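You operate a simulated robot arm through the tools that you are given. There is no shell and no other tool. Be economical: measure what you need, move in short steps, check, and stop when the job is done.

You are at the controls of a simulated two-armed robot. One attempt, no reset.

JOB
Print the photo on a glossy card, let it dry, then lay it alone on the mint mat.
Fine: slide the blue guide to CARD, shut the tray, open the flap, pull the shelf out, press PRINT once; watch till the wet shine is gone before you lift it.

Only the result counts: the job must be done as asked and must still hold three seconds after the hand-in. Knocking over, shifting, dropping, spilling or breaking anything else fails it.

ROBOT AND FRAMES
Two 7-joint arms with two-finger parallel grippers on one trunk, on a base that drives. Base frame: it is fixed to the floor where the robot stands at the start and does not move with it; the origin is under the middle of the robot, x ahead of it, y to its left, z up. Lengths are in mm, angles in degrees, forces in N, time in s.
The left shoulder is at the start at [50, 187, 1060], the right one opposite. With the tool pointing down near the work surface each hand reaches from about 100 to 660 mm from the robot's upright axis, wherever it stands, measured 20 degrees to its own side. Places, roughly: blue guide of the paper tray [500, 100, 700]; clean button of the printer [700, 300, 900]; colour button of the printer [700, 200, 900]; copies button of the printer [700, 200, 900]; display of the printer [700, 300, 900]; feed button of the printer [700, 300, 900]; flap of the printer [700, 200, 800]; on-off switch of the printer [700, 0, 700]; output shelf of the printer [800, 200, 800]; paper tray [500, 200, 700]; print button of the printer [700, 300, 900]; printer button marked black [700, 300, 900]; scan button of the printer [700, 200, 900]; stop button of the printer [700, 200, 900]; top of the mint mat [800, 500, 700]; white sheets (15x21x1 cm) [800, 700, 700]. Payload 3.43 kg a hand.
Tool frame (each hand has its own): the origin (TCP) lies between the finger pads and is the grasp point; the fingertips stand 30 mm ahead of it; z points along the fingers, y is the line along which they close. Largest opening 94 mm; finger width 28, thickness 10; the body of the gripper, 50 by 96 mm, starts 55 mm behind the TCP.
Orientation is that of the tool frame in the base frame, as a unit quaternion [w, x, y, z]. With the fingers straight down and closing along the base's y, the tool's x points along the base's -x, its y along +y and its z along -z.

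CONTROLS
- The arms move only by the tool nudge_tool. It takes "left_plan", "right_plan" or both (then of equal length, played together; a hand with none holds still); each is text: rows parted by semicolons, each of 7 numbers parted by spaces: the finger opening in mm, from 0 to 94, then the shift along the base's x, y, z in units of 40 mm (1.0 is 40 mm), then the turn, a rotation vector about the base's x, y, z in units of 5 degrees (1.0 is 5 degrees). In form: fingers x y z wx wy wz; .... A call has 1 to 20 rows; each row shifts and turns the commanded pose from where the row before left it. A call with a number of a shift or a turn outside -1 to 1 is refused whole. Rows are played at 5 a second. More than 50 mm and 8.6 degrees between two rows, or a gripper value outside its range, and nothing of the call is played. Where a pose cannot be reached the arm comes as near as it can. A force on the tool above 40 N (or 10 N above the force at the start of the call, whichever is more), or a blocked arm, ends the call early, and 0.2 s more pass. The fingers move at their own pace (about 153 mm/s each) and stop on an object; they squeeze with about 37 N. The grip force told is the motor's: it shows also when the fingers shut on nothing. Time passes only in rows, and 0.2 s behind the last, so rows that do not move let the fingers close. It gives the time, the measured TCP pose, the force on the tool (base axes), the opening and the grip force at its end, in the units of the frame above (readings bear some noise), with the torque about the TCP (base axes, N m) and any sound that the robot's microphone picked up, and new pictures: "pictures" is both (left out), scene, wrist or none (wrist: the cameras of the hands that moved).
- Cameras (640 x 400 px; columns grow to the right, rows downward): "scene" is now at [145.4, 28.7, 1237.6]; the picture's right is [0.30, -0.95, 0.00], its down [-0.41, -0.13, -0.90] and it looks along [0.86, 0.27, -0.43] (base axes); focal length 214 px, centre (320, 200). "left" rides on the left gripper at [76, -14, -102] in its tool frame; the picture's right is [0.18, 0.98, 0.00], its down [-0.75, 0.14, -0.64] and it looks along [-0.63, 0.12, 0.77] (tool axes); focal length 243 px, centre (320, 200). "right" rides on the right gripper at [76, 14, -103] in its tool frame; the picture's right is [-0.18, 0.98, 0.00], its down [-0.75, -0.14, -0.64] and it looks along [-0.63, -0.12, 0.77] (tool axes); focal length 243 px, centre (320, 200).
- move_column(by): slides the trunk up (or, below 0, down) by that many mm; the arms and the scene camera ride with it, the base frame stays. It gives what a move gives, with no picture.
- steer(legs): drives the robot by 1 to 6 legs, each [ahead, left, turn to the left] in mm, mm and degrees, along the robot's own axes; the way and the turn of a leg run together, so that a leg with both is an arc; at most 1500 mm and 180 degrees a leg. The arms and the cameras ride along, it lands a little off, and it stops where it bumps. It gives what a move gives, and a new picture of the scene camera.
- pan_tilt(pan, tilt): turns the head with the scene camera to pan (to the left, within 80 degrees either way) and tilt (down, from -29 to 69), counted from straight ahead of the robot. It gives what a move gives, and a new picture of the scene camera.
- pixel_to_xyz(camera, pixels): for up to 12 pixels [column, row] of the newest picture of that camera ("zoom" is the newest enlarged one), the place [x, y, z] in the base frame of the surface seen there, good to about 2 mm. It takes no simulated time.
- zoom(camera, box): a new picture of the part [left, top, right, bottom] of that camera's present view, enlarged. It takes no simulated time.
- sign_off(): hands the job in; it is judged then, once.

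Work in short steps. Measure before you move; look again where a grasp or a placing could have gone wrong, and mend it. You have 80 turns and 260 pictures in all, those below and enlarged ones among them. Open the grippers and draw the arms clear of the work before you hand the job in, unless the task says otherwise; then end with one line.

The tools are called after ">>>" as name(argument=value, ...) on one line, values as JSON. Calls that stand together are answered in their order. nudge_tool: Moves the arms, as the interface text tells. Its arguments: {"type":"object","properties":{"left_plan":{"type":"string"},"right_plan":{"type":"string"},"pictures":{"type":"string","enum":["both","scene","wrist","none"]}},"required":[]} The other tools are called the same way: move_column (by) slides the trunk up or down; steer (legs) drives the base; pan_tilt (pan, tilt) turns the head that bears the scene camera; pixel_to_xyz (camera, pixels) gives the place of the surface under pixels of a picture; zoom (camera, box) takes an enlarged picture of a part of a camera's view; sign_off () hands the job in.

At the start:

```text
clock: 0.0
left_ee_pos: [421.4, 365.8, 1140.4]
left_orientation: [-0.001, 0.0, 1.0, 0.0]
left_contact_force: [0.4, 0.2, 0.1]
left_ft_torque: [-0.01, 0.0, -0.01]
left_finger_gap: 93.9
left_gripper_force: 0.0
right_ee_pos: [398.4, -61.7, 1236.9]
right_orientation: [0.001, 0.0, 1.0, 0.001]
right_contact_force: [0.1, -0.6, 0.0]
right_ft_torque: [0.0, -0.01, 0.0]
right_finger_gap: 93.9
right_gripper_force: 0.1
trunk travel left (down, up): [-275.0, 157.0]
robot x, y, heading: [0.4, -1.6, -0.0]
head pan, tilt: [17.4, 25.2]
```

scene: 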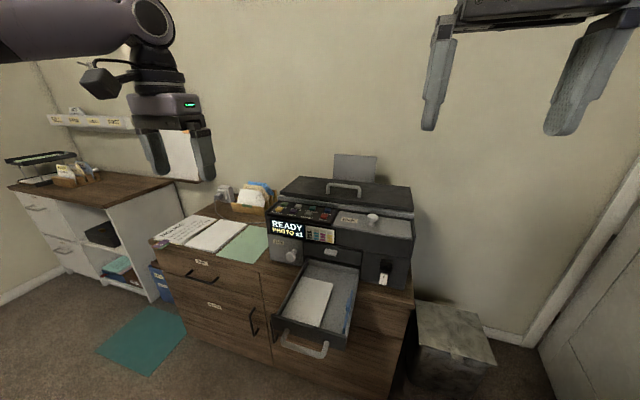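
right: 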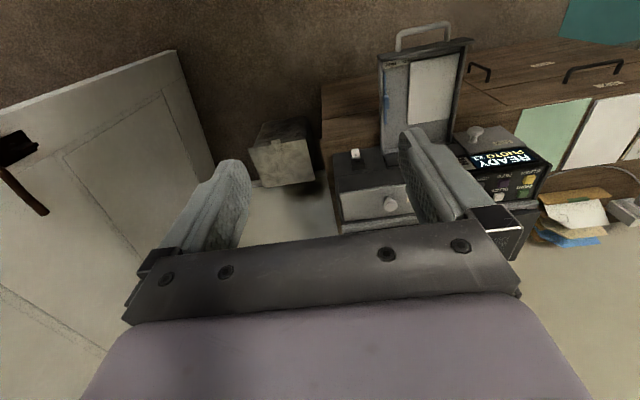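
left: 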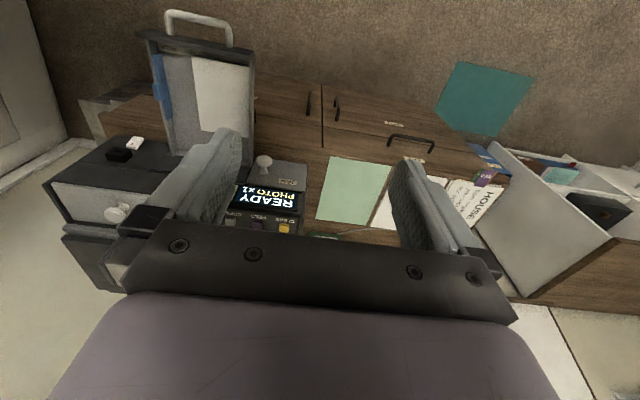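

The printer stands at around px (340,225) with its tray open. I'll zoom in to see the details.

>>> zoom(camera="scene", box=[240, 150, 440, 275])

>>> zoom(camera="scene", box=[240, 240, 400, 370])

>>> zoom(camera="scene", box=[140, 170, 300, 270])

```text
3.20 times, centred on (340, 212) of scene
```

zoom: 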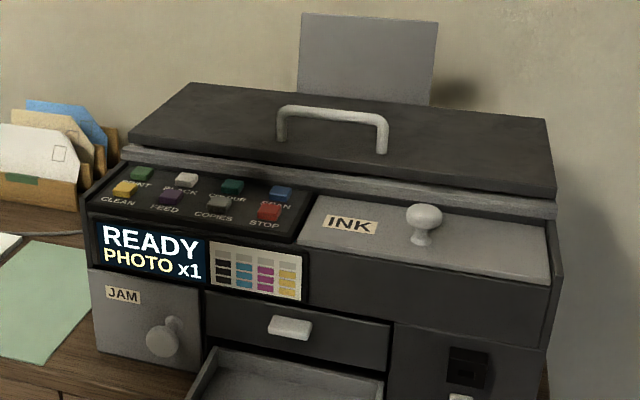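

```text
3.08 times, centred on (320, 305) of scene
```

zoom: 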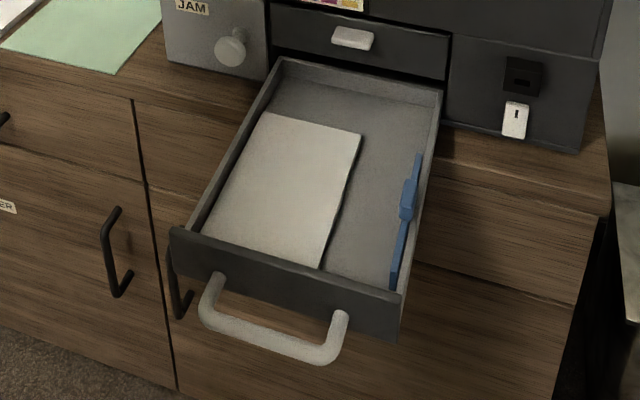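

```text
4.00 times, centred on (220, 220) of scene
```

zoom: 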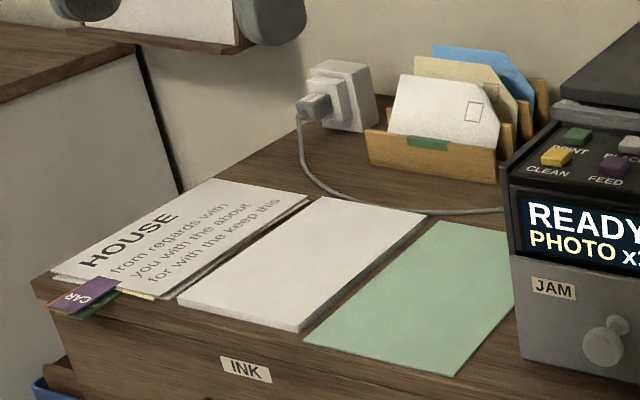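

I'll measure the tray, guide, flap, buttons and mat.

>>> pixel_to_xyz(camera="zoom", pixels=[[440, 221], [510, 233], [376, 374], [308, 340], [577, 136], [555, 156], [615, 165], [631, 146], [320, 200], [250, 290], [400, 350], [90, 300]])

>>> zoom(camera="scene", box=[260, 250, 370, 320])

>>> zoom(camera="left", box=[120, 0, 320, 130])

```text
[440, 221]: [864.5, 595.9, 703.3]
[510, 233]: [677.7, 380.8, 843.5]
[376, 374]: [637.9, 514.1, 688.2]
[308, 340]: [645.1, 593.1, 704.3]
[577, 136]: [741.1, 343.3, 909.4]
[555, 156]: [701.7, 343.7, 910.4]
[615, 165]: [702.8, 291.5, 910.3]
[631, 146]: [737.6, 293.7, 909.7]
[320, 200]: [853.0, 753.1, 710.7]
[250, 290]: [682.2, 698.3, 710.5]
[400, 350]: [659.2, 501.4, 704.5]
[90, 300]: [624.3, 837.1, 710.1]
```

```text
5.71 times, centred on (315, 285) of scene
```

zoom: 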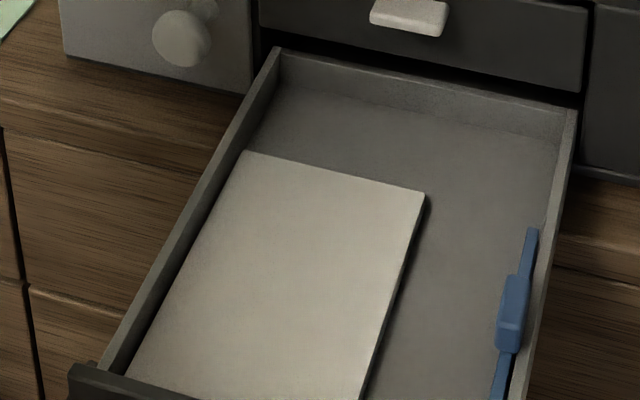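

```text
3.08 times, centred on (220, 65) of left
```

zoom: 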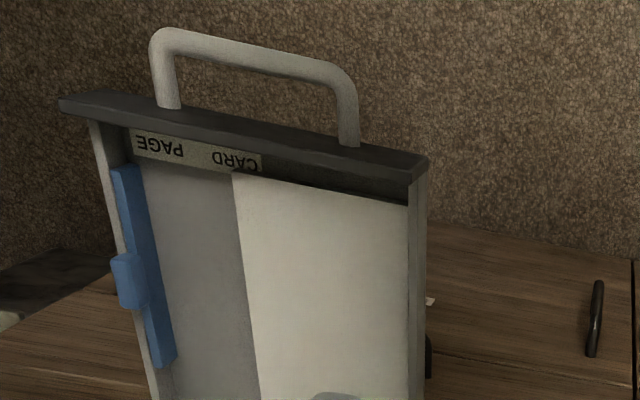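

The tray front wall bears PAGE/CARD marks, and the stack looks card-sized. I'll measure the stack, guide, marks and handle.

>>> pixel_to_xyz(camera="zoom", pixels=[[125, 268], [120, 180], [165, 360], [160, 148], [235, 160], [240, 185], [405, 205], [260, 72], [85, 100], [400, 165], [140, 300], [200, 250]])

>>> pixel_to_xyz(camera="scene", pixels=[[302, 278], [332, 286], [346, 304], [352, 292], [310, 345], [331, 251], [305, 340], [330, 312], [318, 268], [289, 272]])

>>> zoom(camera="left", box=[130, 30, 220, 90])

```text
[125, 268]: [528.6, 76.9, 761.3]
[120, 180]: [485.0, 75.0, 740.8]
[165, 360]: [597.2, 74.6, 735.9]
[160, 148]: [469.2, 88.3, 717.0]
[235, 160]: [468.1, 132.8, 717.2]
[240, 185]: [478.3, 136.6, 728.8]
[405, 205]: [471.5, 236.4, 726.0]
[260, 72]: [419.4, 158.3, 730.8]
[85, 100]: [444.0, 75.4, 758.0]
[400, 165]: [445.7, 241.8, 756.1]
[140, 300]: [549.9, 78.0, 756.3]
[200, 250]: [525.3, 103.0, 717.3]
```

```text
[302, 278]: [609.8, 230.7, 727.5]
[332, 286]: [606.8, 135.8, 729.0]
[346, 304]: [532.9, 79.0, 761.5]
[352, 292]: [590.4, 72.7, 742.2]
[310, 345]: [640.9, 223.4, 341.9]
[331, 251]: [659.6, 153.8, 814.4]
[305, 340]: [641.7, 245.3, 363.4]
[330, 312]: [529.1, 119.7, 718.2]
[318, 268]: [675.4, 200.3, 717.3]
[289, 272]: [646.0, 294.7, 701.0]
```

```text
6.67 times, centred on (175, 60) of left
```

zoom: 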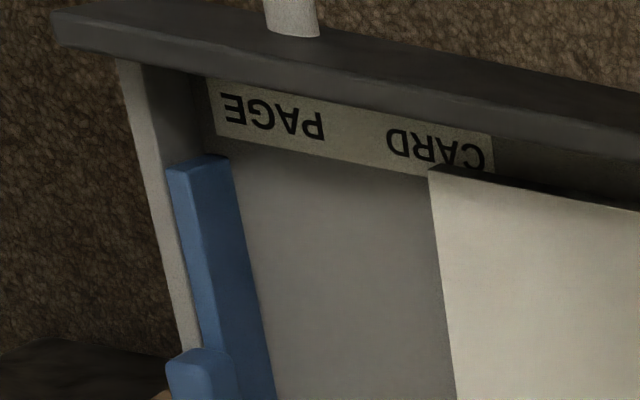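

The stack spans x 470–610 and y 136–240. The guide bar is at y≈75, with a knob about 20 mm higher at x≈530–550. I'll bring the right hand above the knob with its fingers turned to close along x.

>>> nudge_tool(right_plan="60 0.19 0.19 -0.45 0 0 1;60 0.19 0.19 -0.45 0 0 1;60 0.19 0.19 -0.45 0 0 1;60 0.19 0.19 -0.45 0 0 1;60 0.19 0.19 -0.45 0 0 1;60 0.19 0.19 -0.45 0 0 1;60 0.19 0.19 -0.45 0 0 1;60 0.19 0.19 -0.45 0 0 1;60 0.19 0.19 -0.45 0 0 1;60 0.19 0.19 -0.45 0 0 1;60 0.19 0.19 -0.45 0 0 1;60 0.19 0.19 -0.45 0 0 1;60 0.19 0.19 -0.45 0 0 1;60 0.19 0.19 -0.45 0 0 1;60 0.19 0.19 -0.45 0 0 1;60 0.19 0.19 -0.45 0 0 1;60 0.19 0.19 -0.45 0 0 1;60 0.19 0.19 -0.45 0 0 1")

```text
clock: 3.8
left_ee_pos: [422.6, 366.6, 1140.4]
left_orientation: [0.0, 0.0, 1.0, 0.0]
left_contact_force: [0.6, -1.0, 0.0]
left_ft_torque: [0.0, 0.0, 0.02]
left_finger_gap: 94.0
left_gripper_force: 0.0
right_ee_pos: [466.9, 16.2, 1010.8]
right_orientation: [0.0, -0.496, 0.868, 0.003]
right_contact_force: [0.4, -0.2, -0.1]
right_ft_torque: [0.01, 0.0, 0.01]
right_finger_gap: 59.8
right_gripper_force: 0.1
right hand out of reach, approached as far as the arm can: row 11, 12, 13, 14, 15, 16, 17, 18
trunk travel left (down, up): [-275.0, 157.0]
robot x, y, heading: [-1.3, 3.6, -0.1]
head pan, tilt: [17.4, 25.2]
```

scene: 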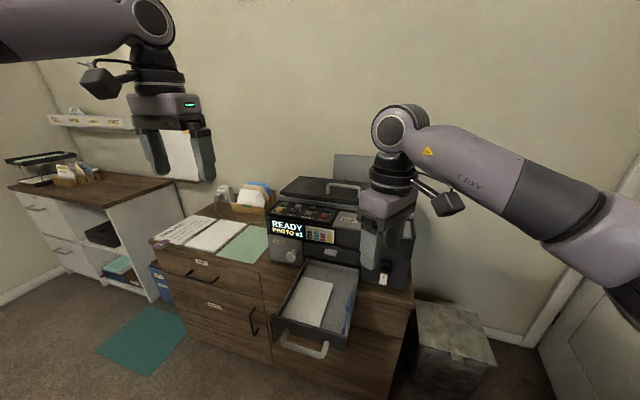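
right: 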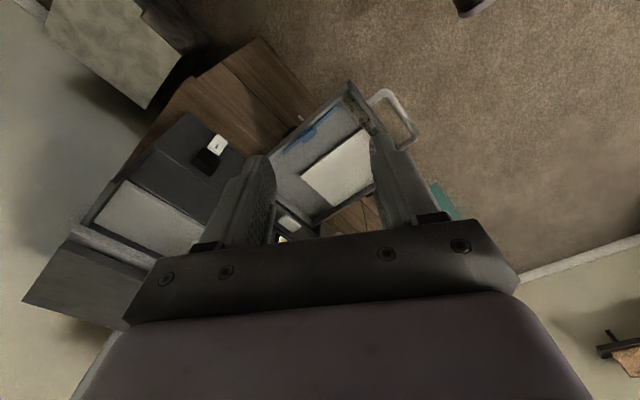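

The wrist stopped turning at 60°. I'll zoom the right camera to study the gap between knob and wall before choosing a grip.

>>> zoom(camera="right", box=[260, 80, 380, 160])

>>> zoom(camera="scene", box=[330, 270, 370, 345])

```text
5.00 times, centred on (320, 120) of right
```

zoom: 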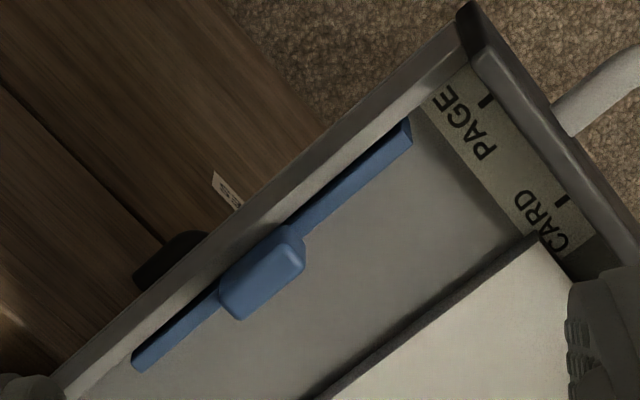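

```text
5.33 times, centred on (350, 308) of scene
```

zoom: 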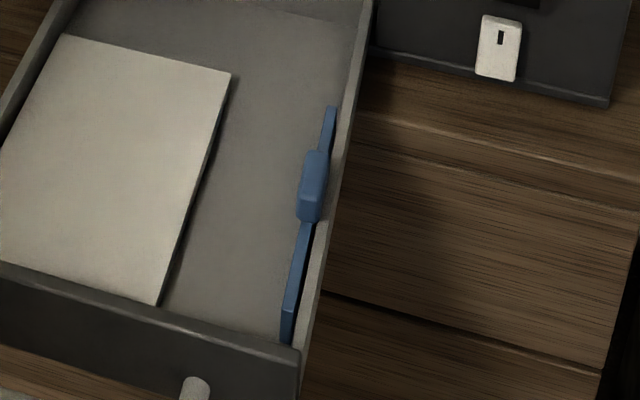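

>>> zoom(camera="right", box=[260, 80, 380, 160])

>>> pixel_to_xyz(camera="zoom", pixels=[[487, 102], [560, 200], [412, 145], [385, 135], [290, 265], [262, 255], [245, 305], [225, 270], [290, 232], [220, 212], [250, 215], [150, 355]])

```text
5.00 times, centred on (320, 120) of right
```

zoom: 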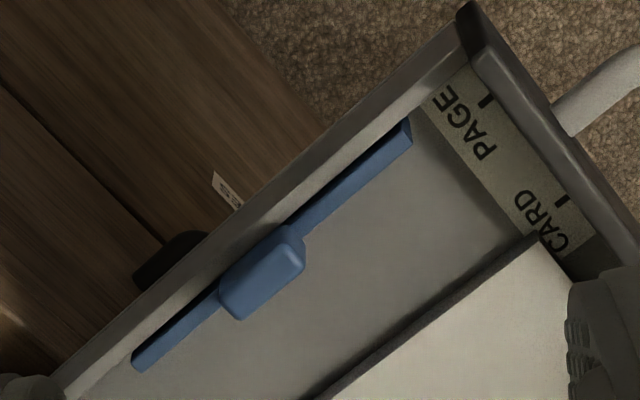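

```text
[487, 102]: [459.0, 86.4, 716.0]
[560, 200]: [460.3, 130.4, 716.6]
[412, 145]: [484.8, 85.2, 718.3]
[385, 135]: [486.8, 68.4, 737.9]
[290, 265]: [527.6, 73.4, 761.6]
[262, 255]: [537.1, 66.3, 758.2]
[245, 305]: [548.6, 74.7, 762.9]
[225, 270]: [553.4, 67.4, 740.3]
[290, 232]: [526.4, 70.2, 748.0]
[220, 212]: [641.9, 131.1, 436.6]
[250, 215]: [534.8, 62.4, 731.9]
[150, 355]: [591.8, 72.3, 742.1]
```

>>> pixel_to_xyz(camera="zoom", pixels=[[330, 160], [345, 145], [320, 175], [400, 90], [190, 260], [285, 205], [120, 320], [300, 255], [240, 312], [265, 285]])

```text
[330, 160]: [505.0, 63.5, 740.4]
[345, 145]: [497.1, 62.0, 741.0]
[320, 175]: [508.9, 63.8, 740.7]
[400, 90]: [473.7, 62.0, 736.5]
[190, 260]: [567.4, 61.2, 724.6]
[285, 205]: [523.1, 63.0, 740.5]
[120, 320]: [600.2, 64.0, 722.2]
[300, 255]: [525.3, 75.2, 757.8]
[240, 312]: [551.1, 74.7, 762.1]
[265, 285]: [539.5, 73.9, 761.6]
```

The wall top is at z 741 and the knob stands clear above it to 762 (x 526–553, y 66–82). So a plain grip along y with the tips at z≈746 works. I'll turn back to 0° and go to a hover above it.

>>> nudge_tool(right_plan="50 0.152 0.119 -0.3 0 0 -1;50 0.152 0.119 -0.3 0 0 -1;50 0.152 0.119 -0.3 0 0 -1;50 0.152 0.119 -0.3 0 0 -1;50 0.152 0.119 -0.3 0 0 -1;50 0.152 0.119 -0.3 0 0 -1;50 0.152 0.119 -0.3 0 0 -1;50 0.152 0.119 -0.3 0 0 -1;50 0.152 0.119 -0.3 0 0 -1;50 0.152 0.119 -0.3 0 0 -1;50 0.152 0.119 -0.3 0 0 -1;50 0.152 0.119 -0.3 0 0 -1")

```text
clock: 6.6
left_ee_pos: [421.2, 366.4, 1139.5]
left_orientation: [0.0, 0.0, 1.0, 0.0]
left_contact_force: [-0.8, 0.5, -0.1]
left_ft_torque: [0.0, -0.02, 0.0]
left_finger_gap: 93.7
left_gripper_force: 0.2
right_ee_pos: [555.9, 47.2, 874.5]
right_orientation: [0.007, 0.031, 0.999, 0.007]
right_contact_force: [0.0, -0.4, -0.1]
right_ft_torque: [0.05, 0.0, -0.01]
right_finger_gap: 50.0
right_gripper_force: 0.0
right hand out of reach, approached as far as the arm can: row 12
trunk travel left (down, up): [-275.0, 157.0]
robot x, y, heading: [-0.8, 2.3, -0.1]
head pan, tilt: [17.4, 25.2]
stopped in row 12 (right hand): the arm was blocked; the commanded pose is now the measured one
```

scene: 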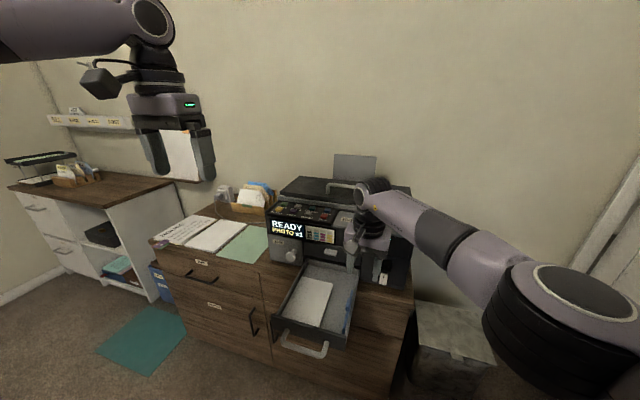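
right: 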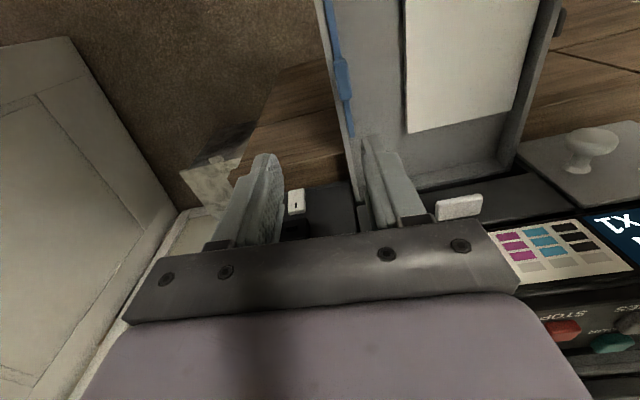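

The right hand at y≈47 is near its reach limit, and everything here suits the left hand better. I'll draw the right hand up and back, and bring the left one over the knob.

>>> nudge_tool(right_plan="50 -0.5 -0.3 0.5 0 0 0;50 -0.5 -0.5 0.8 0 0 0;50 -0.5 -0.7 1 0 0 0;50 -0.5 -0.7 1 0 0 0;50 -0.5 -0.7 1 0 0 0;50 -0.5 -0.7 1 0 0 0;50 -0.5 -0.7 1 0 0 0;50 -0.5 -0.7 1 0 0 0", pictures="none")

>>> nudge_tool(left_plan="50 0.25 -0.6 -0.5 0 0 0;50 0.25 -0.6 -0.5 0 0 0;50 0.25 -0.6 -0.5 0 0 0;50 0.25 -0.6 -0.5 0 0 0;50 0.25 -0.6 -0.5 0 0 0;50 0.25 -0.6 -0.5 0 0 0;50 0.25 -0.6 -0.5 0 0 0;50 0.25 -0.6 -0.5 0 0 0;50 0.25 -0.6 -0.5 0 0 0;50 0.25 -0.6 -0.5 0 0 0;50 0.25 -0.6 -0.5 0 0 0;50 0.25 -0.73 -0.5 0 0 0;50 0 0 -0.7 0 0 0")

```text
refused: row 3 steps farther than a row can; nothing moved
```

```text
clock: 9.4
left_ee_pos: [455.8, 176.4, 886.3]
left_orientation: [0.001, 0.0, 1.0, -0.001]
left_contact_force: [0.5, 0.6, 1.2]
left_ft_torque: [0.03, -0.01, -0.01]
left_finger_gap: 50.0
left_gripper_force: 0.0
left hand out of reach, approached as far as the arm can: row 8, 9, 10, 11, 12, 13
right_ee_pos: [555.4, 46.4, 873.9]
right_orientation: [0.007, 0.03, 1.0, 0.006]
right_contact_force: [0.0, -0.6, 0.0]
right_ft_torque: [-0.02, -0.03, 0.0]
right_finger_gap: 50.0
right_gripper_force: 0.1
trunk travel left (down, up): [-275.0, 157.0]
robot x, y, heading: [-0.0, 0.8, 0.0]
head pan, tilt: [17.4, 25.2]
```

scene: 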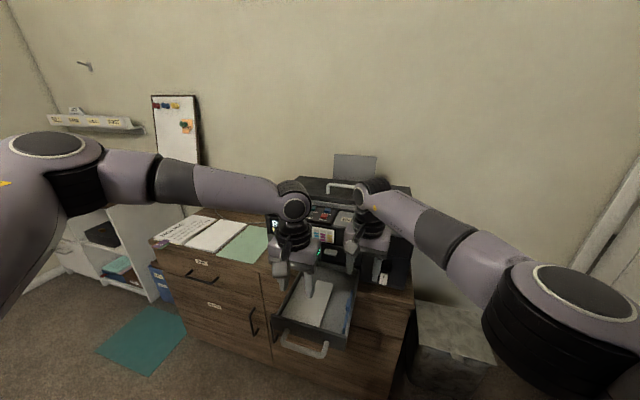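
left: 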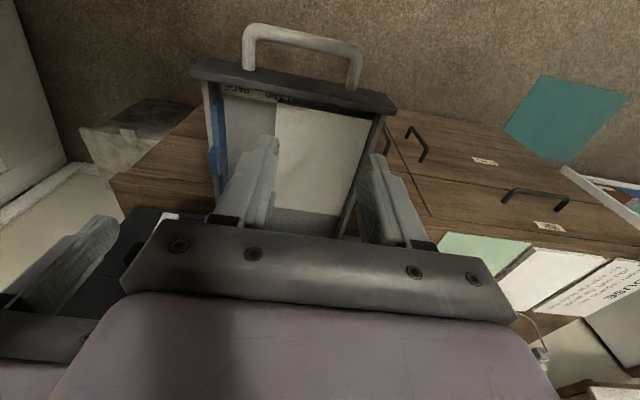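

The right-hand retreat was refused because its step was too long. I'll retreat it now with shorter steps.

>>> nudge_tool(right_plan="50 -0.4 -0.6 0.5 0 0 0;50 -0.5 -0.7 0.7 0 0 0;50 -0.5 -0.7 0.7 0 0 0;50 -0.5 -0.7 0.7 0 0 0;50 -0.5 -0.7 0.7 0 0 0;50 -0.5 -0.7 0.7 0 0 0;50 -0.5 -0.7 0.7 0 0 0;50 -0.5 -0.7 0.7 0 0 0;50 -0.5 -0.5 0.7 0 0 0", pictures="none")

```text
clock: 11.4
left_ee_pos: [455.5, 175.2, 886.2]
left_orientation: [0.001, 0.0, 1.0, -0.001]
left_contact_force: [0.9, 0.7, 0.3]
left_ft_torque: [0.0, 0.0, -0.01]
left_finger_gap: 49.9
left_gripper_force: 0.0
right_ee_pos: [378.0, -188.4, 1117.4]
right_orientation: [0.008, 0.029, 1.0, 0.007]
right_contact_force: [0.5, 0.3, -0.4]
right_ft_torque: [-0.01, 0.03, -0.01]
right_finger_gap: 49.7
right_gripper_force: 0.0
trunk travel left (down, up): [-275.0, 157.0]
robot x, y, heading: [2.0, 0.9, 0.0]
head pan, tilt: [17.4, 25.2]
```

Next the left hand goes to the hover over the knob.

>>> nudge_tool(left_plan="50 0.42 -0.51 -0.2 0 0 0;50 0.42 -0.51 -0.2 0 0 0;50 0.42 -0.51 -0.2 0 0 0;50 0.42 -0.51 -0.2 0 0 0;50 0.42 -0.51 -0.2 0 0 0")

```text
clock: 12.6
left_ee_pos: [456.4, 176.5, 885.6]
left_orientation: [0.001, 0.0, 1.0, -0.001]
left_contact_force: [0.0, -0.1, 0.0]
left_ft_torque: [0.01, -0.01, -0.01]
left_finger_gap: 49.9
left_gripper_force: 0.2
left hand out of reach, approached as far as the arm can: row 1, 2, 3, 4, 5
right_ee_pos: [378.9, -190.3, 1117.6]
right_orientation: [0.007, 0.029, 1.0, 0.007]
right_contact_force: [-0.3, 0.0, 0.1]
right_ft_torque: [0.03, -0.03, -0.02]
right_finger_gap: 50.2
right_gripper_force: 0.0
trunk travel left (down, up): [-275.0, 157.0]
robot x, y, heading: [0.1, 3.6, -0.1]
head pan, tilt: [17.4, 25.2]
```

scene: 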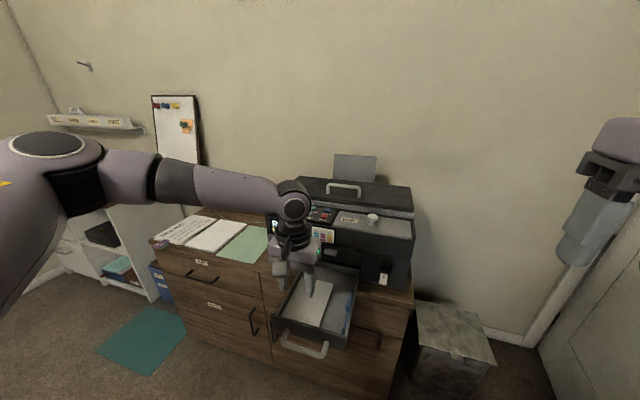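
left: 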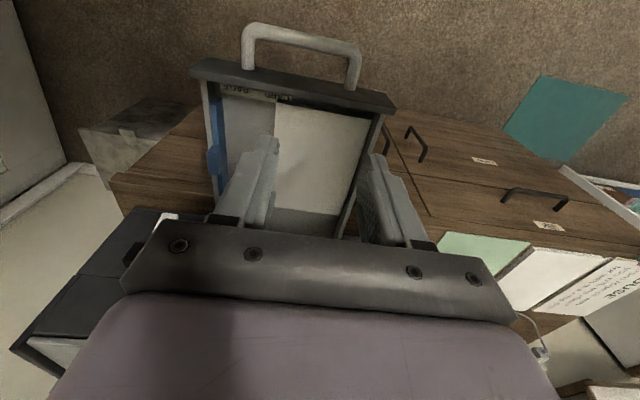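

The left hand is stuck at (456,176), short of the target. I'll drive the base about 130 mm to the right so the knob falls in the left arm's good region.

>>> steer(legs=[[0, -130, 0]])

>>> nudge_tool(left_plan="50 0.2 0 0 0 0 0;50 0.2 0 0 0 0 0", pictures="none")

```text
clock: 14.4
left_ee_pos: [455.6, 47.2, 884.8]
left_orientation: [0.0, 0.0, 1.0, 0.0]
left_contact_force: [0.0, -0.5, -0.5]
left_ft_torque: [0.0, 0.0, -0.02]
left_finger_gap: 50.1
left_gripper_force: 0.0
right_ee_pos: [379.5, -319.6, 1119.5]
right_orientation: [0.008, 0.029, 1.0, 0.007]
right_contact_force: [0.0, 0.5, 0.0]
right_ft_torque: [0.0, -0.01, -0.01]
right_finger_gap: 49.8
right_gripper_force: 0.1
trunk travel left (down, up): [-275.0, 157.0]
robot x, y, heading: [2.2, -130.5, 0.1]
head pan, tilt: [17.4, 25.2]
```

scene: 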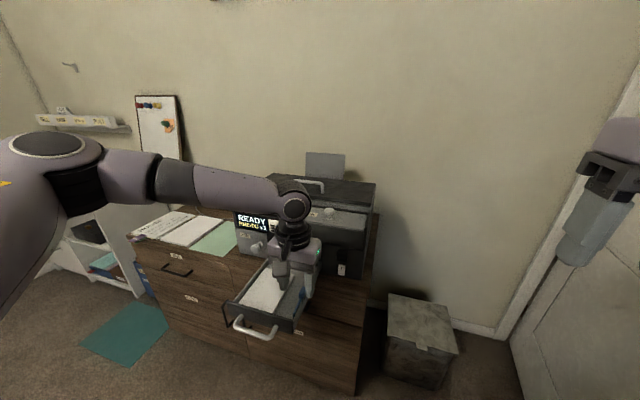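

```text
clock: 15.0
left_ee_pos: [468.6, 54.2, 888.2]
left_orientation: [0.001, 0.0, 1.0, -0.002]
left_contact_force: [0.7, -0.2, -0.1]
left_ft_torque: [0.0, 0.04, 0.02]
left_finger_gap: 49.9
left_gripper_force: 0.0
left hand out of reach, approached as far as the arm can: row 1, 2
right_ee_pos: [379.1, -318.9, 1117.9]
right_orientation: [0.007, 0.028, 1.0, 0.007]
right_contact_force: [0.7, 0.4, 0.0]
right_ft_torque: [0.02, -0.02, 0.02]
right_finger_gap: 50.0
right_gripper_force: 0.0
trunk travel left (down, up): [-275.0, 157.0]
robot x, y, heading: [4.1, -128.7, -0.1]
head pan, tilt: [17.4, 25.2]
```

It moved only partly. I'll try coming away in +y, where the reach should be good, then forward.

>>> nudge_tool(left_plan="50 0 0.5 0.2 0 0 0;50 0 0.5 0.2 0 0 0;50 0.3 0 0 0 0 0;50 0.3 0 0 0 0 0;50 0.3 0 0 0 0 0;50 0.3 0 0 0 0 0", pictures="none")

```text
clock: 16.4
left_ee_pos: [513.4, 96.8, 903.7]
left_orientation: [0.001, 0.0, 1.0, -0.001]
left_contact_force: [-0.7, -0.4, -0.1]
left_ft_torque: [0.03, -0.03, 0.02]
left_finger_gap: 50.1
left_gripper_force: 0.0
right_ee_pos: [378.6, -319.9, 1117.4]
right_orientation: [0.007, 0.029, 1.0, 0.007]
right_contact_force: [-0.3, -0.5, 0.6]
right_ft_torque: [0.01, 0.01, -0.01]
right_finger_gap: 50.1
right_gripper_force: 0.0
trunk travel left (down, up): [-275.0, 157.0]
robot x, y, heading: [-0.6, -130.2, -0.1]
head pan, tilt: [17.4, 25.2]
```

That works now. I'll line up over the knob and descend to TCP z≈810.

>>> nudge_tool(left_plan="50 0.33 -0.3 -0.2 0 0 0;50 0.33 -0.3 -0.4 0 0 0;50 0 0 -0.6 0 0 0;50 0 0 -0.6 0 0 0;50 0 0 -0.5 0 0 0")

```text
clock: 17.6
left_ee_pos: [492.4, 108.8, 833.7]
left_orientation: [0.001, 0.0, 1.0, 0.0]
left_contact_force: [0.6, 0.8, 0.3]
left_ft_torque: [0.01, 0.02, 0.01]
left_finger_gap: 49.8
left_gripper_force: 0.1
left hand out of reach, approached as far as the arm can: row 1, 2, 3, 4, 5
right_ee_pos: [378.4, -319.7, 1118.7]
right_orientation: [0.007, 0.029, 1.0, 0.006]
right_contact_force: [0.2, 0.6, 0.6]
right_ft_torque: [0.02, -0.02, -0.02]
right_finger_gap: 50.3
right_gripper_force: 0.1
trunk travel left (down, up): [-275.0, 157.0]
robot x, y, heading: [-0.2, -129.2, -0.1]
head pan, tilt: [17.4, 25.2]
```

scene: 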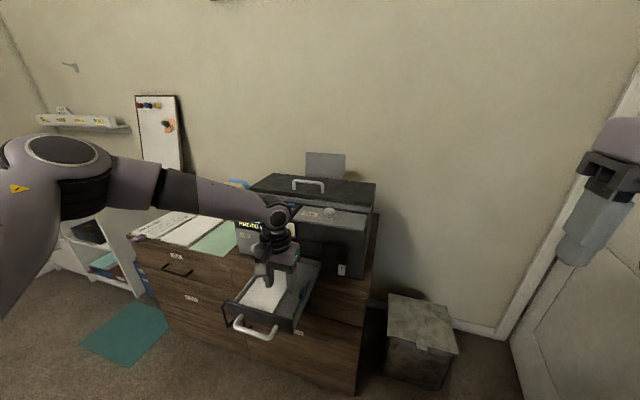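
left: 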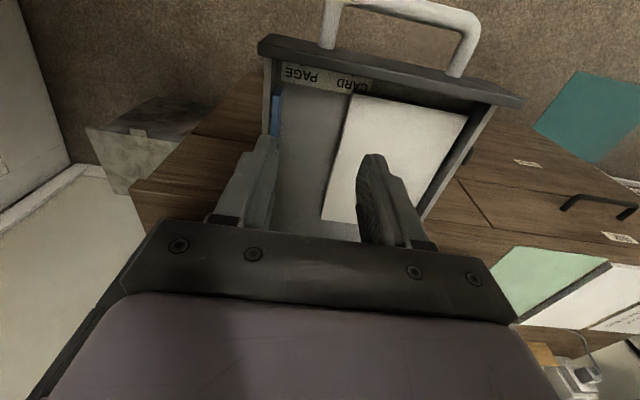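

The arm hits a limit that shifts it away by about (47,−36). I'll simply shift the base by that and lower gently afterwards.

>>> steer(legs=[[60, -55, 0]])

>>> nudge_tool(left_plan="50 0 0 -0.5 0 0 0;50 0 0 0 0 0 0")

```text
clock: 18.8
left_ee_pos: [554.2, 54.8, 834.4]
left_orientation: [0.001, 0.001, 1.0, -0.001]
left_contact_force: [1.1, -0.7, 0.5]
left_ft_torque: [0.02, 0.0, -0.01]
left_finger_gap: 50.1
left_gripper_force: 0.0
right_ee_pos: [438.5, -374.7, 1119.0]
right_orientation: [0.008, 0.029, 1.0, 0.008]
right_contact_force: [0.9, 0.4, 0.0]
right_ft_torque: [-0.02, 0.01, -0.04]
right_finger_gap: 49.9
right_gripper_force: 0.1
trunk travel left (down, up): [-275.0, 157.0]
robot x, y, heading: [59.8, -188.3, -0.0]
head pan, tilt: [17.4, 25.2]
```

scene: 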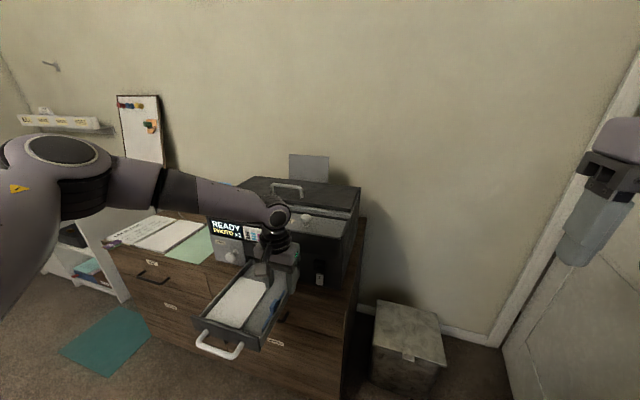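

```text
clock: 19.4
left_ee_pos: [547.2, 59.2, 818.9]
left_orientation: [0.001, 0.001, 1.0, 0.0]
left_contact_force: [-0.8, -0.5, 0.4]
left_ft_torque: [0.02, 0.0, -0.02]
left_finger_gap: 49.9
left_gripper_force: 0.0
left hand out of reach, approached as far as the arm can: row 1
right_ee_pos: [437.6, -374.4, 1118.4]
right_orientation: [0.007, 0.028, 1.0, 0.007]
right_contact_force: [-0.2, -0.2, 0.1]
right_ft_torque: [0.0, -0.01, 0.01]
right_finger_gap: 50.2
right_gripper_force: 0.0
trunk travel left (down, up): [-275.0, 157.0]
robot x, y, heading: [60.3, -184.4, -0.1]
head pan, tilt: [17.4, 25.2]
```

scene: 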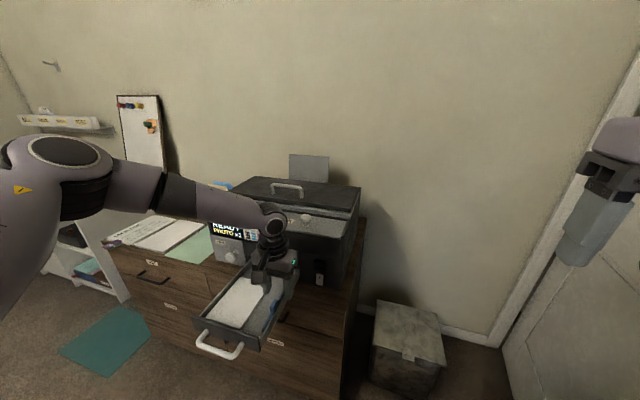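
left: 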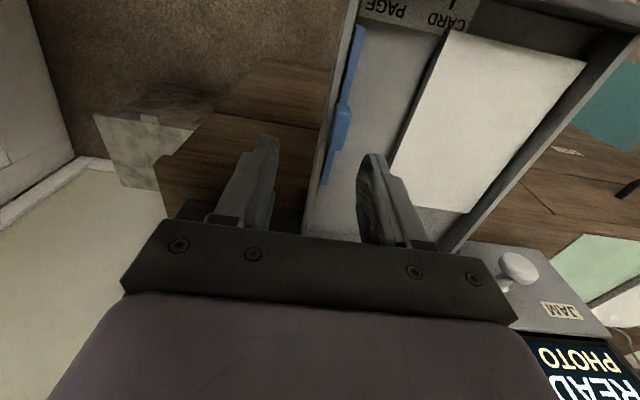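

The column can lower the hand without the arm sliding. I'll shift +14 mm in y, then lower the trunk by 43 so the fingertips reach z≈746.

>>> nudge_tool(left_plan="50 -0.1 0.36 0 0 0 0", pictures="none")

>>> move_column(by=-41)

>>> zoom(camera="left", box=[200, 0, 480, 250])

```text
clock: 19.8
left_ee_pos: [543.1, 74.9, 817.3]
left_orientation: [0.001, 0.0, 1.0, -0.001]
left_contact_force: [0.8, 0.0, 0.4]
left_ft_torque: [0.0, 0.0, -0.01]
left_finger_gap: 49.9
left_gripper_force: 0.1
right_ee_pos: [438.1, -373.5, 1118.9]
right_orientation: [0.007, 0.028, 1.0, 0.006]
right_contact_force: [0.2, 0.5, -0.1]
right_ft_torque: [0.01, 0.0, -0.01]
right_finger_gap: 49.9
right_gripper_force: 0.0
trunk travel left (down, up): [-275.0, 157.0]
robot x, y, heading: [58.7, -182.8, 0.1]
head pan, tilt: [17.4, 25.2]
```

```text
clock: 20.6
left_ee_pos: [543.9, 73.4, 776.1]
left_orientation: [0.001, 0.0, 1.0, -0.001]
left_contact_force: [0.4, -0.2, -0.4]
left_ft_torque: [0.01, -0.01, 0.0]
left_finger_gap: 49.8
left_gripper_force: 0.0
right_ee_pos: [437.5, -374.0, 1077.1]
right_orientation: [0.007, 0.029, 1.0, 0.006]
right_contact_force: [-0.1, 0.7, -0.8]
right_ft_torque: [-0.04, 0.03, 0.02]
right_finger_gap: 49.8
right_gripper_force: 0.1
trunk travel left (down, up): [-234.0, 198.0]
robot x, y, heading: [58.3, -183.5, -0.4]
head pan, tilt: [17.4, 25.2]
```

```text
1.60 times, centred on (340, 125) of left
```

zoom: 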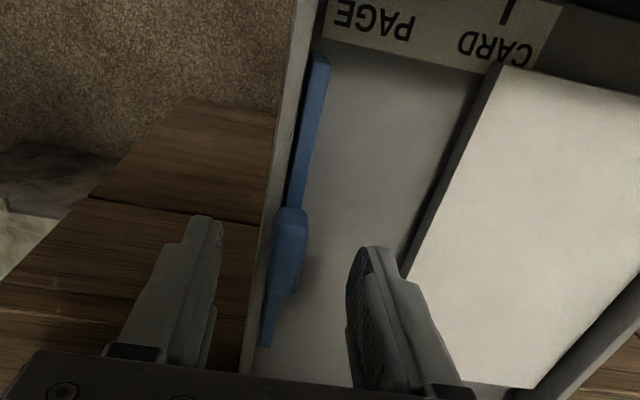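

The knob lies between the fingers. I'll close on it.

>>> nudge_tool(left_plan="25 0 0 0 0 0 0;10 0 0 0 0 0 0;0 0 0 0 0 0 0;0 0 0 0 0 0 0", pictures="wrist")

```text
clock: 21.6
left_ee_pos: [544.5, 73.6, 777.6]
left_orientation: [0.0, 0.0, 1.0, -0.001]
left_contact_force: [0.7, 0.1, 0.2]
left_ft_torque: [0.04, 0.0, 0.05]
left_finger_gap: 11.3
left_gripper_force: 44.3
right_ee_pos: [438.1, -373.9, 1077.3]
right_orientation: [0.008, 0.028, 1.0, 0.006]
right_contact_force: [0.2, -0.6, -0.4]
right_ft_torque: [0.0, 0.03, 0.0]
right_finger_gap: 50.0
right_gripper_force: 0.0
trunk travel left (down, up): [-234.0, 198.0]
robot x, y, heading: [59.8, -182.2, -0.1]
head pan, tilt: [17.4, 25.2]
```

left: 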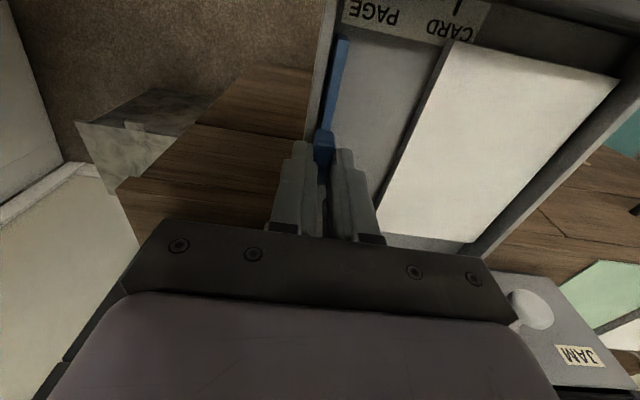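

The knob is gripped (11 mm thick, centre y 73.6). The CARD tick at y≈130 with the stack edge at 136 suggests a guide centre of about 129. I'll slide 50 mm first, then look.

>>> nudge_tool(left_plan="0 0 0.25 0 0 0 0;0 0 0.25 0 0 0 0;0 0 0.25 0 0 0 0;0 0 0.25 0 0 0 0;0 0 0.25 0 0 0 0", pictures="wrist")

>>> zoom(camera="left", box=[280, 0, 480, 160])

```text
clock: 22.8
left_ee_pos: [542.9, 124.4, 776.0]
left_orientation: [0.001, 0.0, 1.0, -0.001]
left_contact_force: [-0.2, -0.5, 4.8]
left_ft_torque: [-0.05, 0.39, 0.05]
left_finger_gap: 11.3
left_gripper_force: 45.2
right_ee_pos: [437.4, -374.0, 1077.6]
right_orientation: [0.007, 0.029, 1.0, 0.007]
right_contact_force: [-0.8, -0.6, -0.3]
right_ft_torque: [-0.01, 0.02, 0.01]
right_finger_gap: 49.9
right_gripper_force: 0.0
trunk travel left (down, up): [-234.0, 198.0]
robot x, y, heading: [59.0, -185.8, 0.1]
head pan, tilt: [17.4, 25.2]
```

left: 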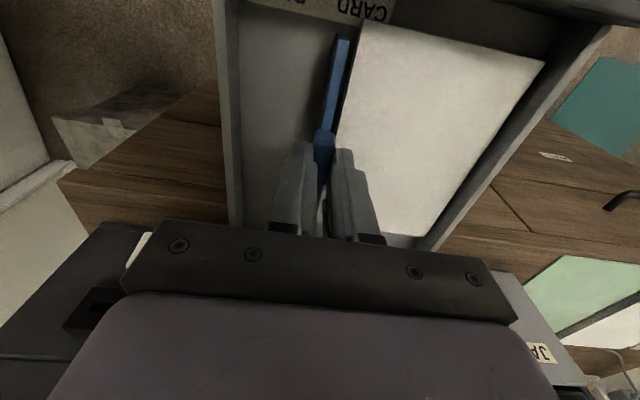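

```text
2.50 times, centred on (380, 80) of left
```

zoom: 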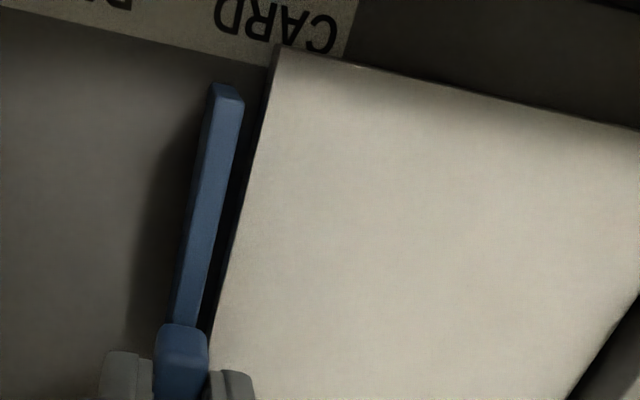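

A gap of about 5 mm remains. I'll check the edges.

>>> pixel_to_xyz(camera="zoom", pixels=[[240, 105], [212, 100], [227, 100], [262, 120], [290, 100], [235, 220], [250, 240]])

```text
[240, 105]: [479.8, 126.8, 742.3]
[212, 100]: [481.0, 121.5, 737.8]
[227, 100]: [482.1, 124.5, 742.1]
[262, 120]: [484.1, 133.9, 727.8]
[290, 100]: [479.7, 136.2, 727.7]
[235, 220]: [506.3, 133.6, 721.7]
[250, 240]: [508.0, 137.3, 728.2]
```

The bar's inner face is at ≈128 and the card edge at ≈134. I'll move 5 mm more.

>>> nudge_tool(left_plan="0 0 0.07 0 0 0 0;0 0 0.06 0 0 0 0;0 0 0 0 0 0 0", pictures="wrist")

>>> zoom(camera="left", box=[280, 0, 480, 160])

>>> zoom(camera="scene", box=[180, 250, 310, 365])

```text
clock: 23.6
left_ee_pos: [543.5, 128.9, 776.8]
left_orientation: [0.0, 0.0, 1.0, -0.001]
left_contact_force: [0.9, -0.9, 4.4]
left_ft_torque: [0.05, 0.16, 0.06]
left_finger_gap: 11.0
left_gripper_force: 44.8
right_ee_pos: [438.2, -374.1, 1077.7]
right_orientation: [0.008, 0.028, 1.0, 0.006]
right_contact_force: [-0.8, 0.5, 0.4]
right_ft_torque: [0.0, -0.02, -0.01]
right_finger_gap: 50.1
right_gripper_force: 0.0
trunk travel left (down, up): [-234.0, 198.0]
robot x, y, heading: [58.7, -187.4, -0.1]
head pan, tilt: [17.4, 25.2]
```

left: 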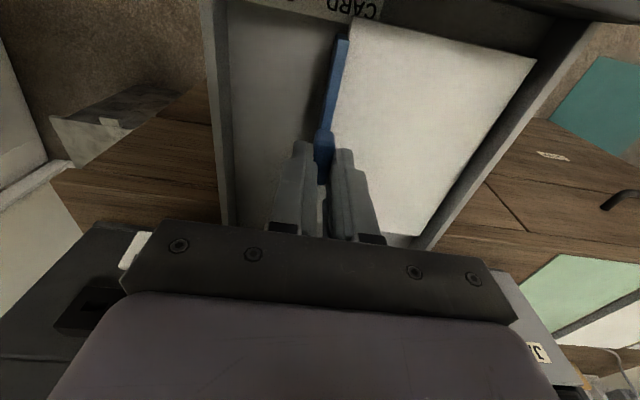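

```text
2.50 times, centred on (380, 80) of left
```

zoom: 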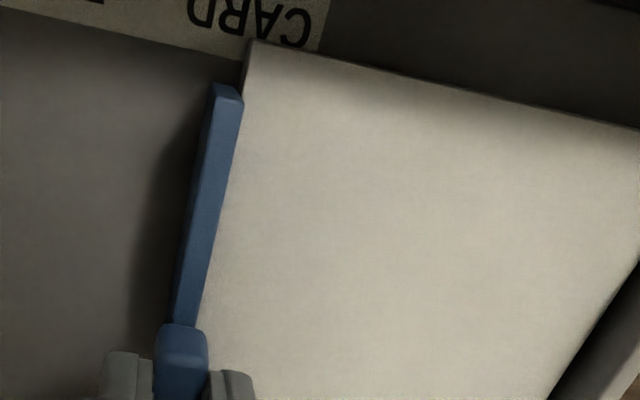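

```text
3.48 times, centred on (245, 308) of scene
```

zoom: 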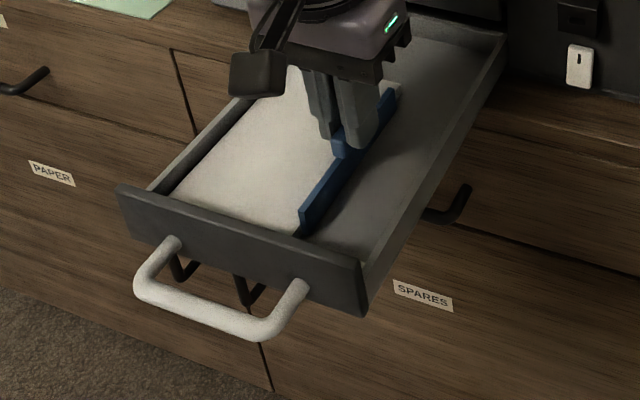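

The guide now lies against the card stack at CARD. I'll release it, raise the hand and measure the handle.

>>> nudge_tool(left_plan="30 0 0 0 0 0 0;30 0 0 0 0 0 0;30 0 0 0.6 0 0 0;30 -0.3 0.2 0.8 0 0 0;30 -0.5 0.3 0.8 0 0 0;0 -0.8 0.3 0 0 0 0;0 -0.8 0.3 0 0 0 0;0 -0.8 0.3 0 0 0 0")

>>> zoom(camera="scene", box=[180, 220, 340, 365])

```text
clock: 25.4
left_ee_pos: [415.2, 185.8, 865.0]
left_orientation: [0.001, 0.001, 1.0, -0.002]
left_contact_force: [0.4, -0.1, -0.1]
left_ft_torque: [-0.02, -0.01, -0.04]
left_finger_gap: 0.1
left_gripper_force: 32.8
right_ee_pos: [438.2, -373.2, 1076.9]
right_orientation: [0.006, 0.029, 1.0, 0.006]
right_contact_force: [-0.3, -0.6, 0.8]
right_ft_torque: [-0.01, -0.03, 0.0]
right_finger_gap: 49.8
right_gripper_force: 0.1
trunk travel left (down, up): [-234.0, 198.0]
robot x, y, heading: [60.6, -187.2, -0.0]
head pan, tilt: [17.4, 25.2]
```

scene: 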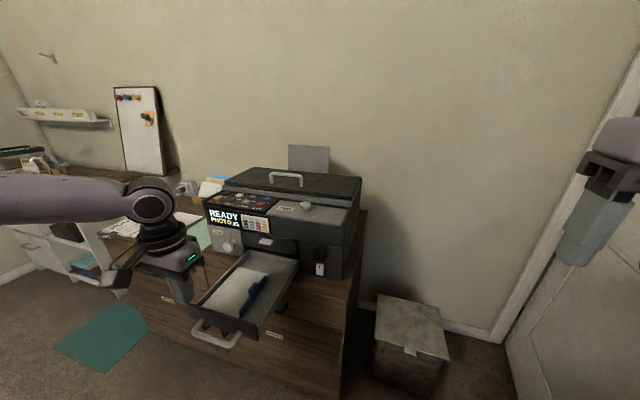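
left: 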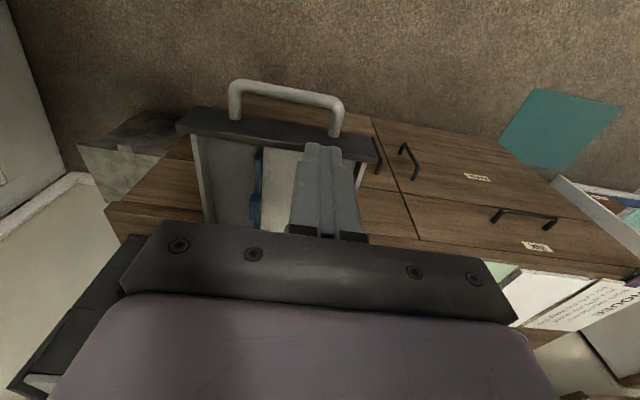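

```text
2.76 times, centred on (260, 292) of scene
```

zoom: 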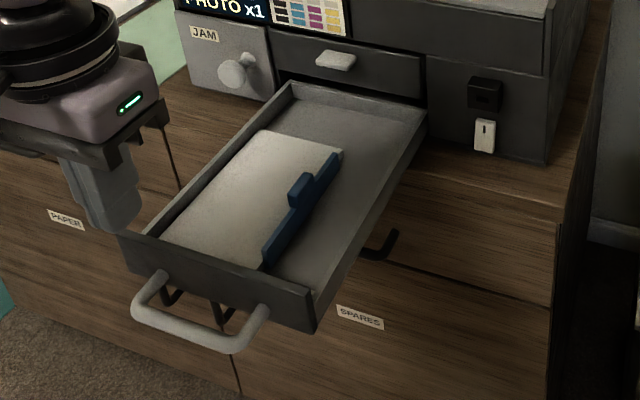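

>>> pixel_to_xyz(camera="zoom", pixels=[[190, 331], [150, 285], [235, 345], [265, 310], [135, 245], [315, 300], [220, 295], [330, 62], [300, 90], [400, 80], [290, 60], [440, 130]])

>>> pixel_to_xyz(camera="left", pixels=[[285, 90], [285, 96], [240, 85], [335, 103], [190, 120], [360, 148]])

```text
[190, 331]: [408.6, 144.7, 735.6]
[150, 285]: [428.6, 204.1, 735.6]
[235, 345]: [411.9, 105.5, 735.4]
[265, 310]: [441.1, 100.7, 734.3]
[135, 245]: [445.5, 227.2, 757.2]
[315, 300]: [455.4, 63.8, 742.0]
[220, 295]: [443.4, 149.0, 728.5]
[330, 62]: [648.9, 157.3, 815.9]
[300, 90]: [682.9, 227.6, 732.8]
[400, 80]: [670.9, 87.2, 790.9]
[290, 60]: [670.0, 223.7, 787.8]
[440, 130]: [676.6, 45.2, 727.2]
```

```text
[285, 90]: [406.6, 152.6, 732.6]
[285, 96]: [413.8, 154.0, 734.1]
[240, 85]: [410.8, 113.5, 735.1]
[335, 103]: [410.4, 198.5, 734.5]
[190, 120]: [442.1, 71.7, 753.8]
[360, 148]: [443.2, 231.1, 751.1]
```

The handle bar is at x≈408, z 735, and the tray front plate at x≈443 (top 757). I'll tilt the left hand 60° forward and push the plate just above the bar with the closed tips. First I tilt while hovering.

>>> nudge_tool(left_plan="0 0 -0.065 -0.08 0 -1 0;0 0 -0.065 -0.08 0 -1 0;0 0 -0.065 -0.08 0 -1 0;0 0 -0.065 -0.08 0 -1 0;0 0 -0.065 -0.08 0 -1 0;0 0 -0.065 -0.08 0 -1 0;0 0 -0.065 -0.08 0 -1 0;0 0 -0.065 -0.08 0 -1 0;0 0 -0.065 -0.08 0 -1 0;0 0 -0.065 -0.08 0 -1 0;0 0 -0.065 -0.08 0 -1 0;0 0 -0.065 -0.08 0 -1 0")

```text
clock: 28.0
left_ee_pos: [439.5, 167.3, 819.4]
left_orientation: [0.501, 0.0, 0.865, -0.001]
left_contact_force: [0.0, 0.1, 0.1]
left_ft_torque: [-0.03, 0.01, 0.01]
left_finger_gap: 0.0
left_gripper_force: 33.3
left hand out of reach, approached as far as the arm can: row 8, 9, 10, 11
right_ee_pos: [439.0, -373.0, 1076.3]
right_orientation: [0.008, 0.029, 1.0, 0.007]
right_contact_force: [-0.1, -0.3, 0.2]
right_ft_torque: [0.04, 0.02, -0.01]
right_finger_gap: 50.3
right_gripper_force: 0.0
trunk travel left (down, up): [-234.0, 198.0]
robot x, y, heading: [62.6, -183.0, -0.4]
head pan, tilt: [17.4, 25.2]
```

scene: 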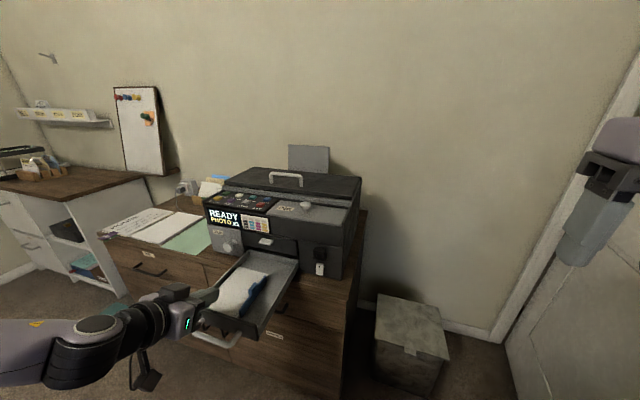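
left: 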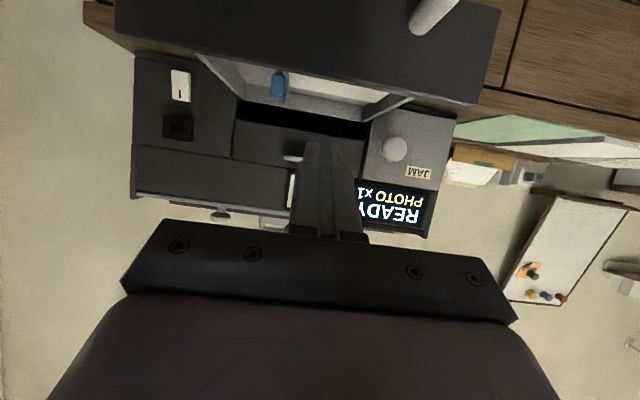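

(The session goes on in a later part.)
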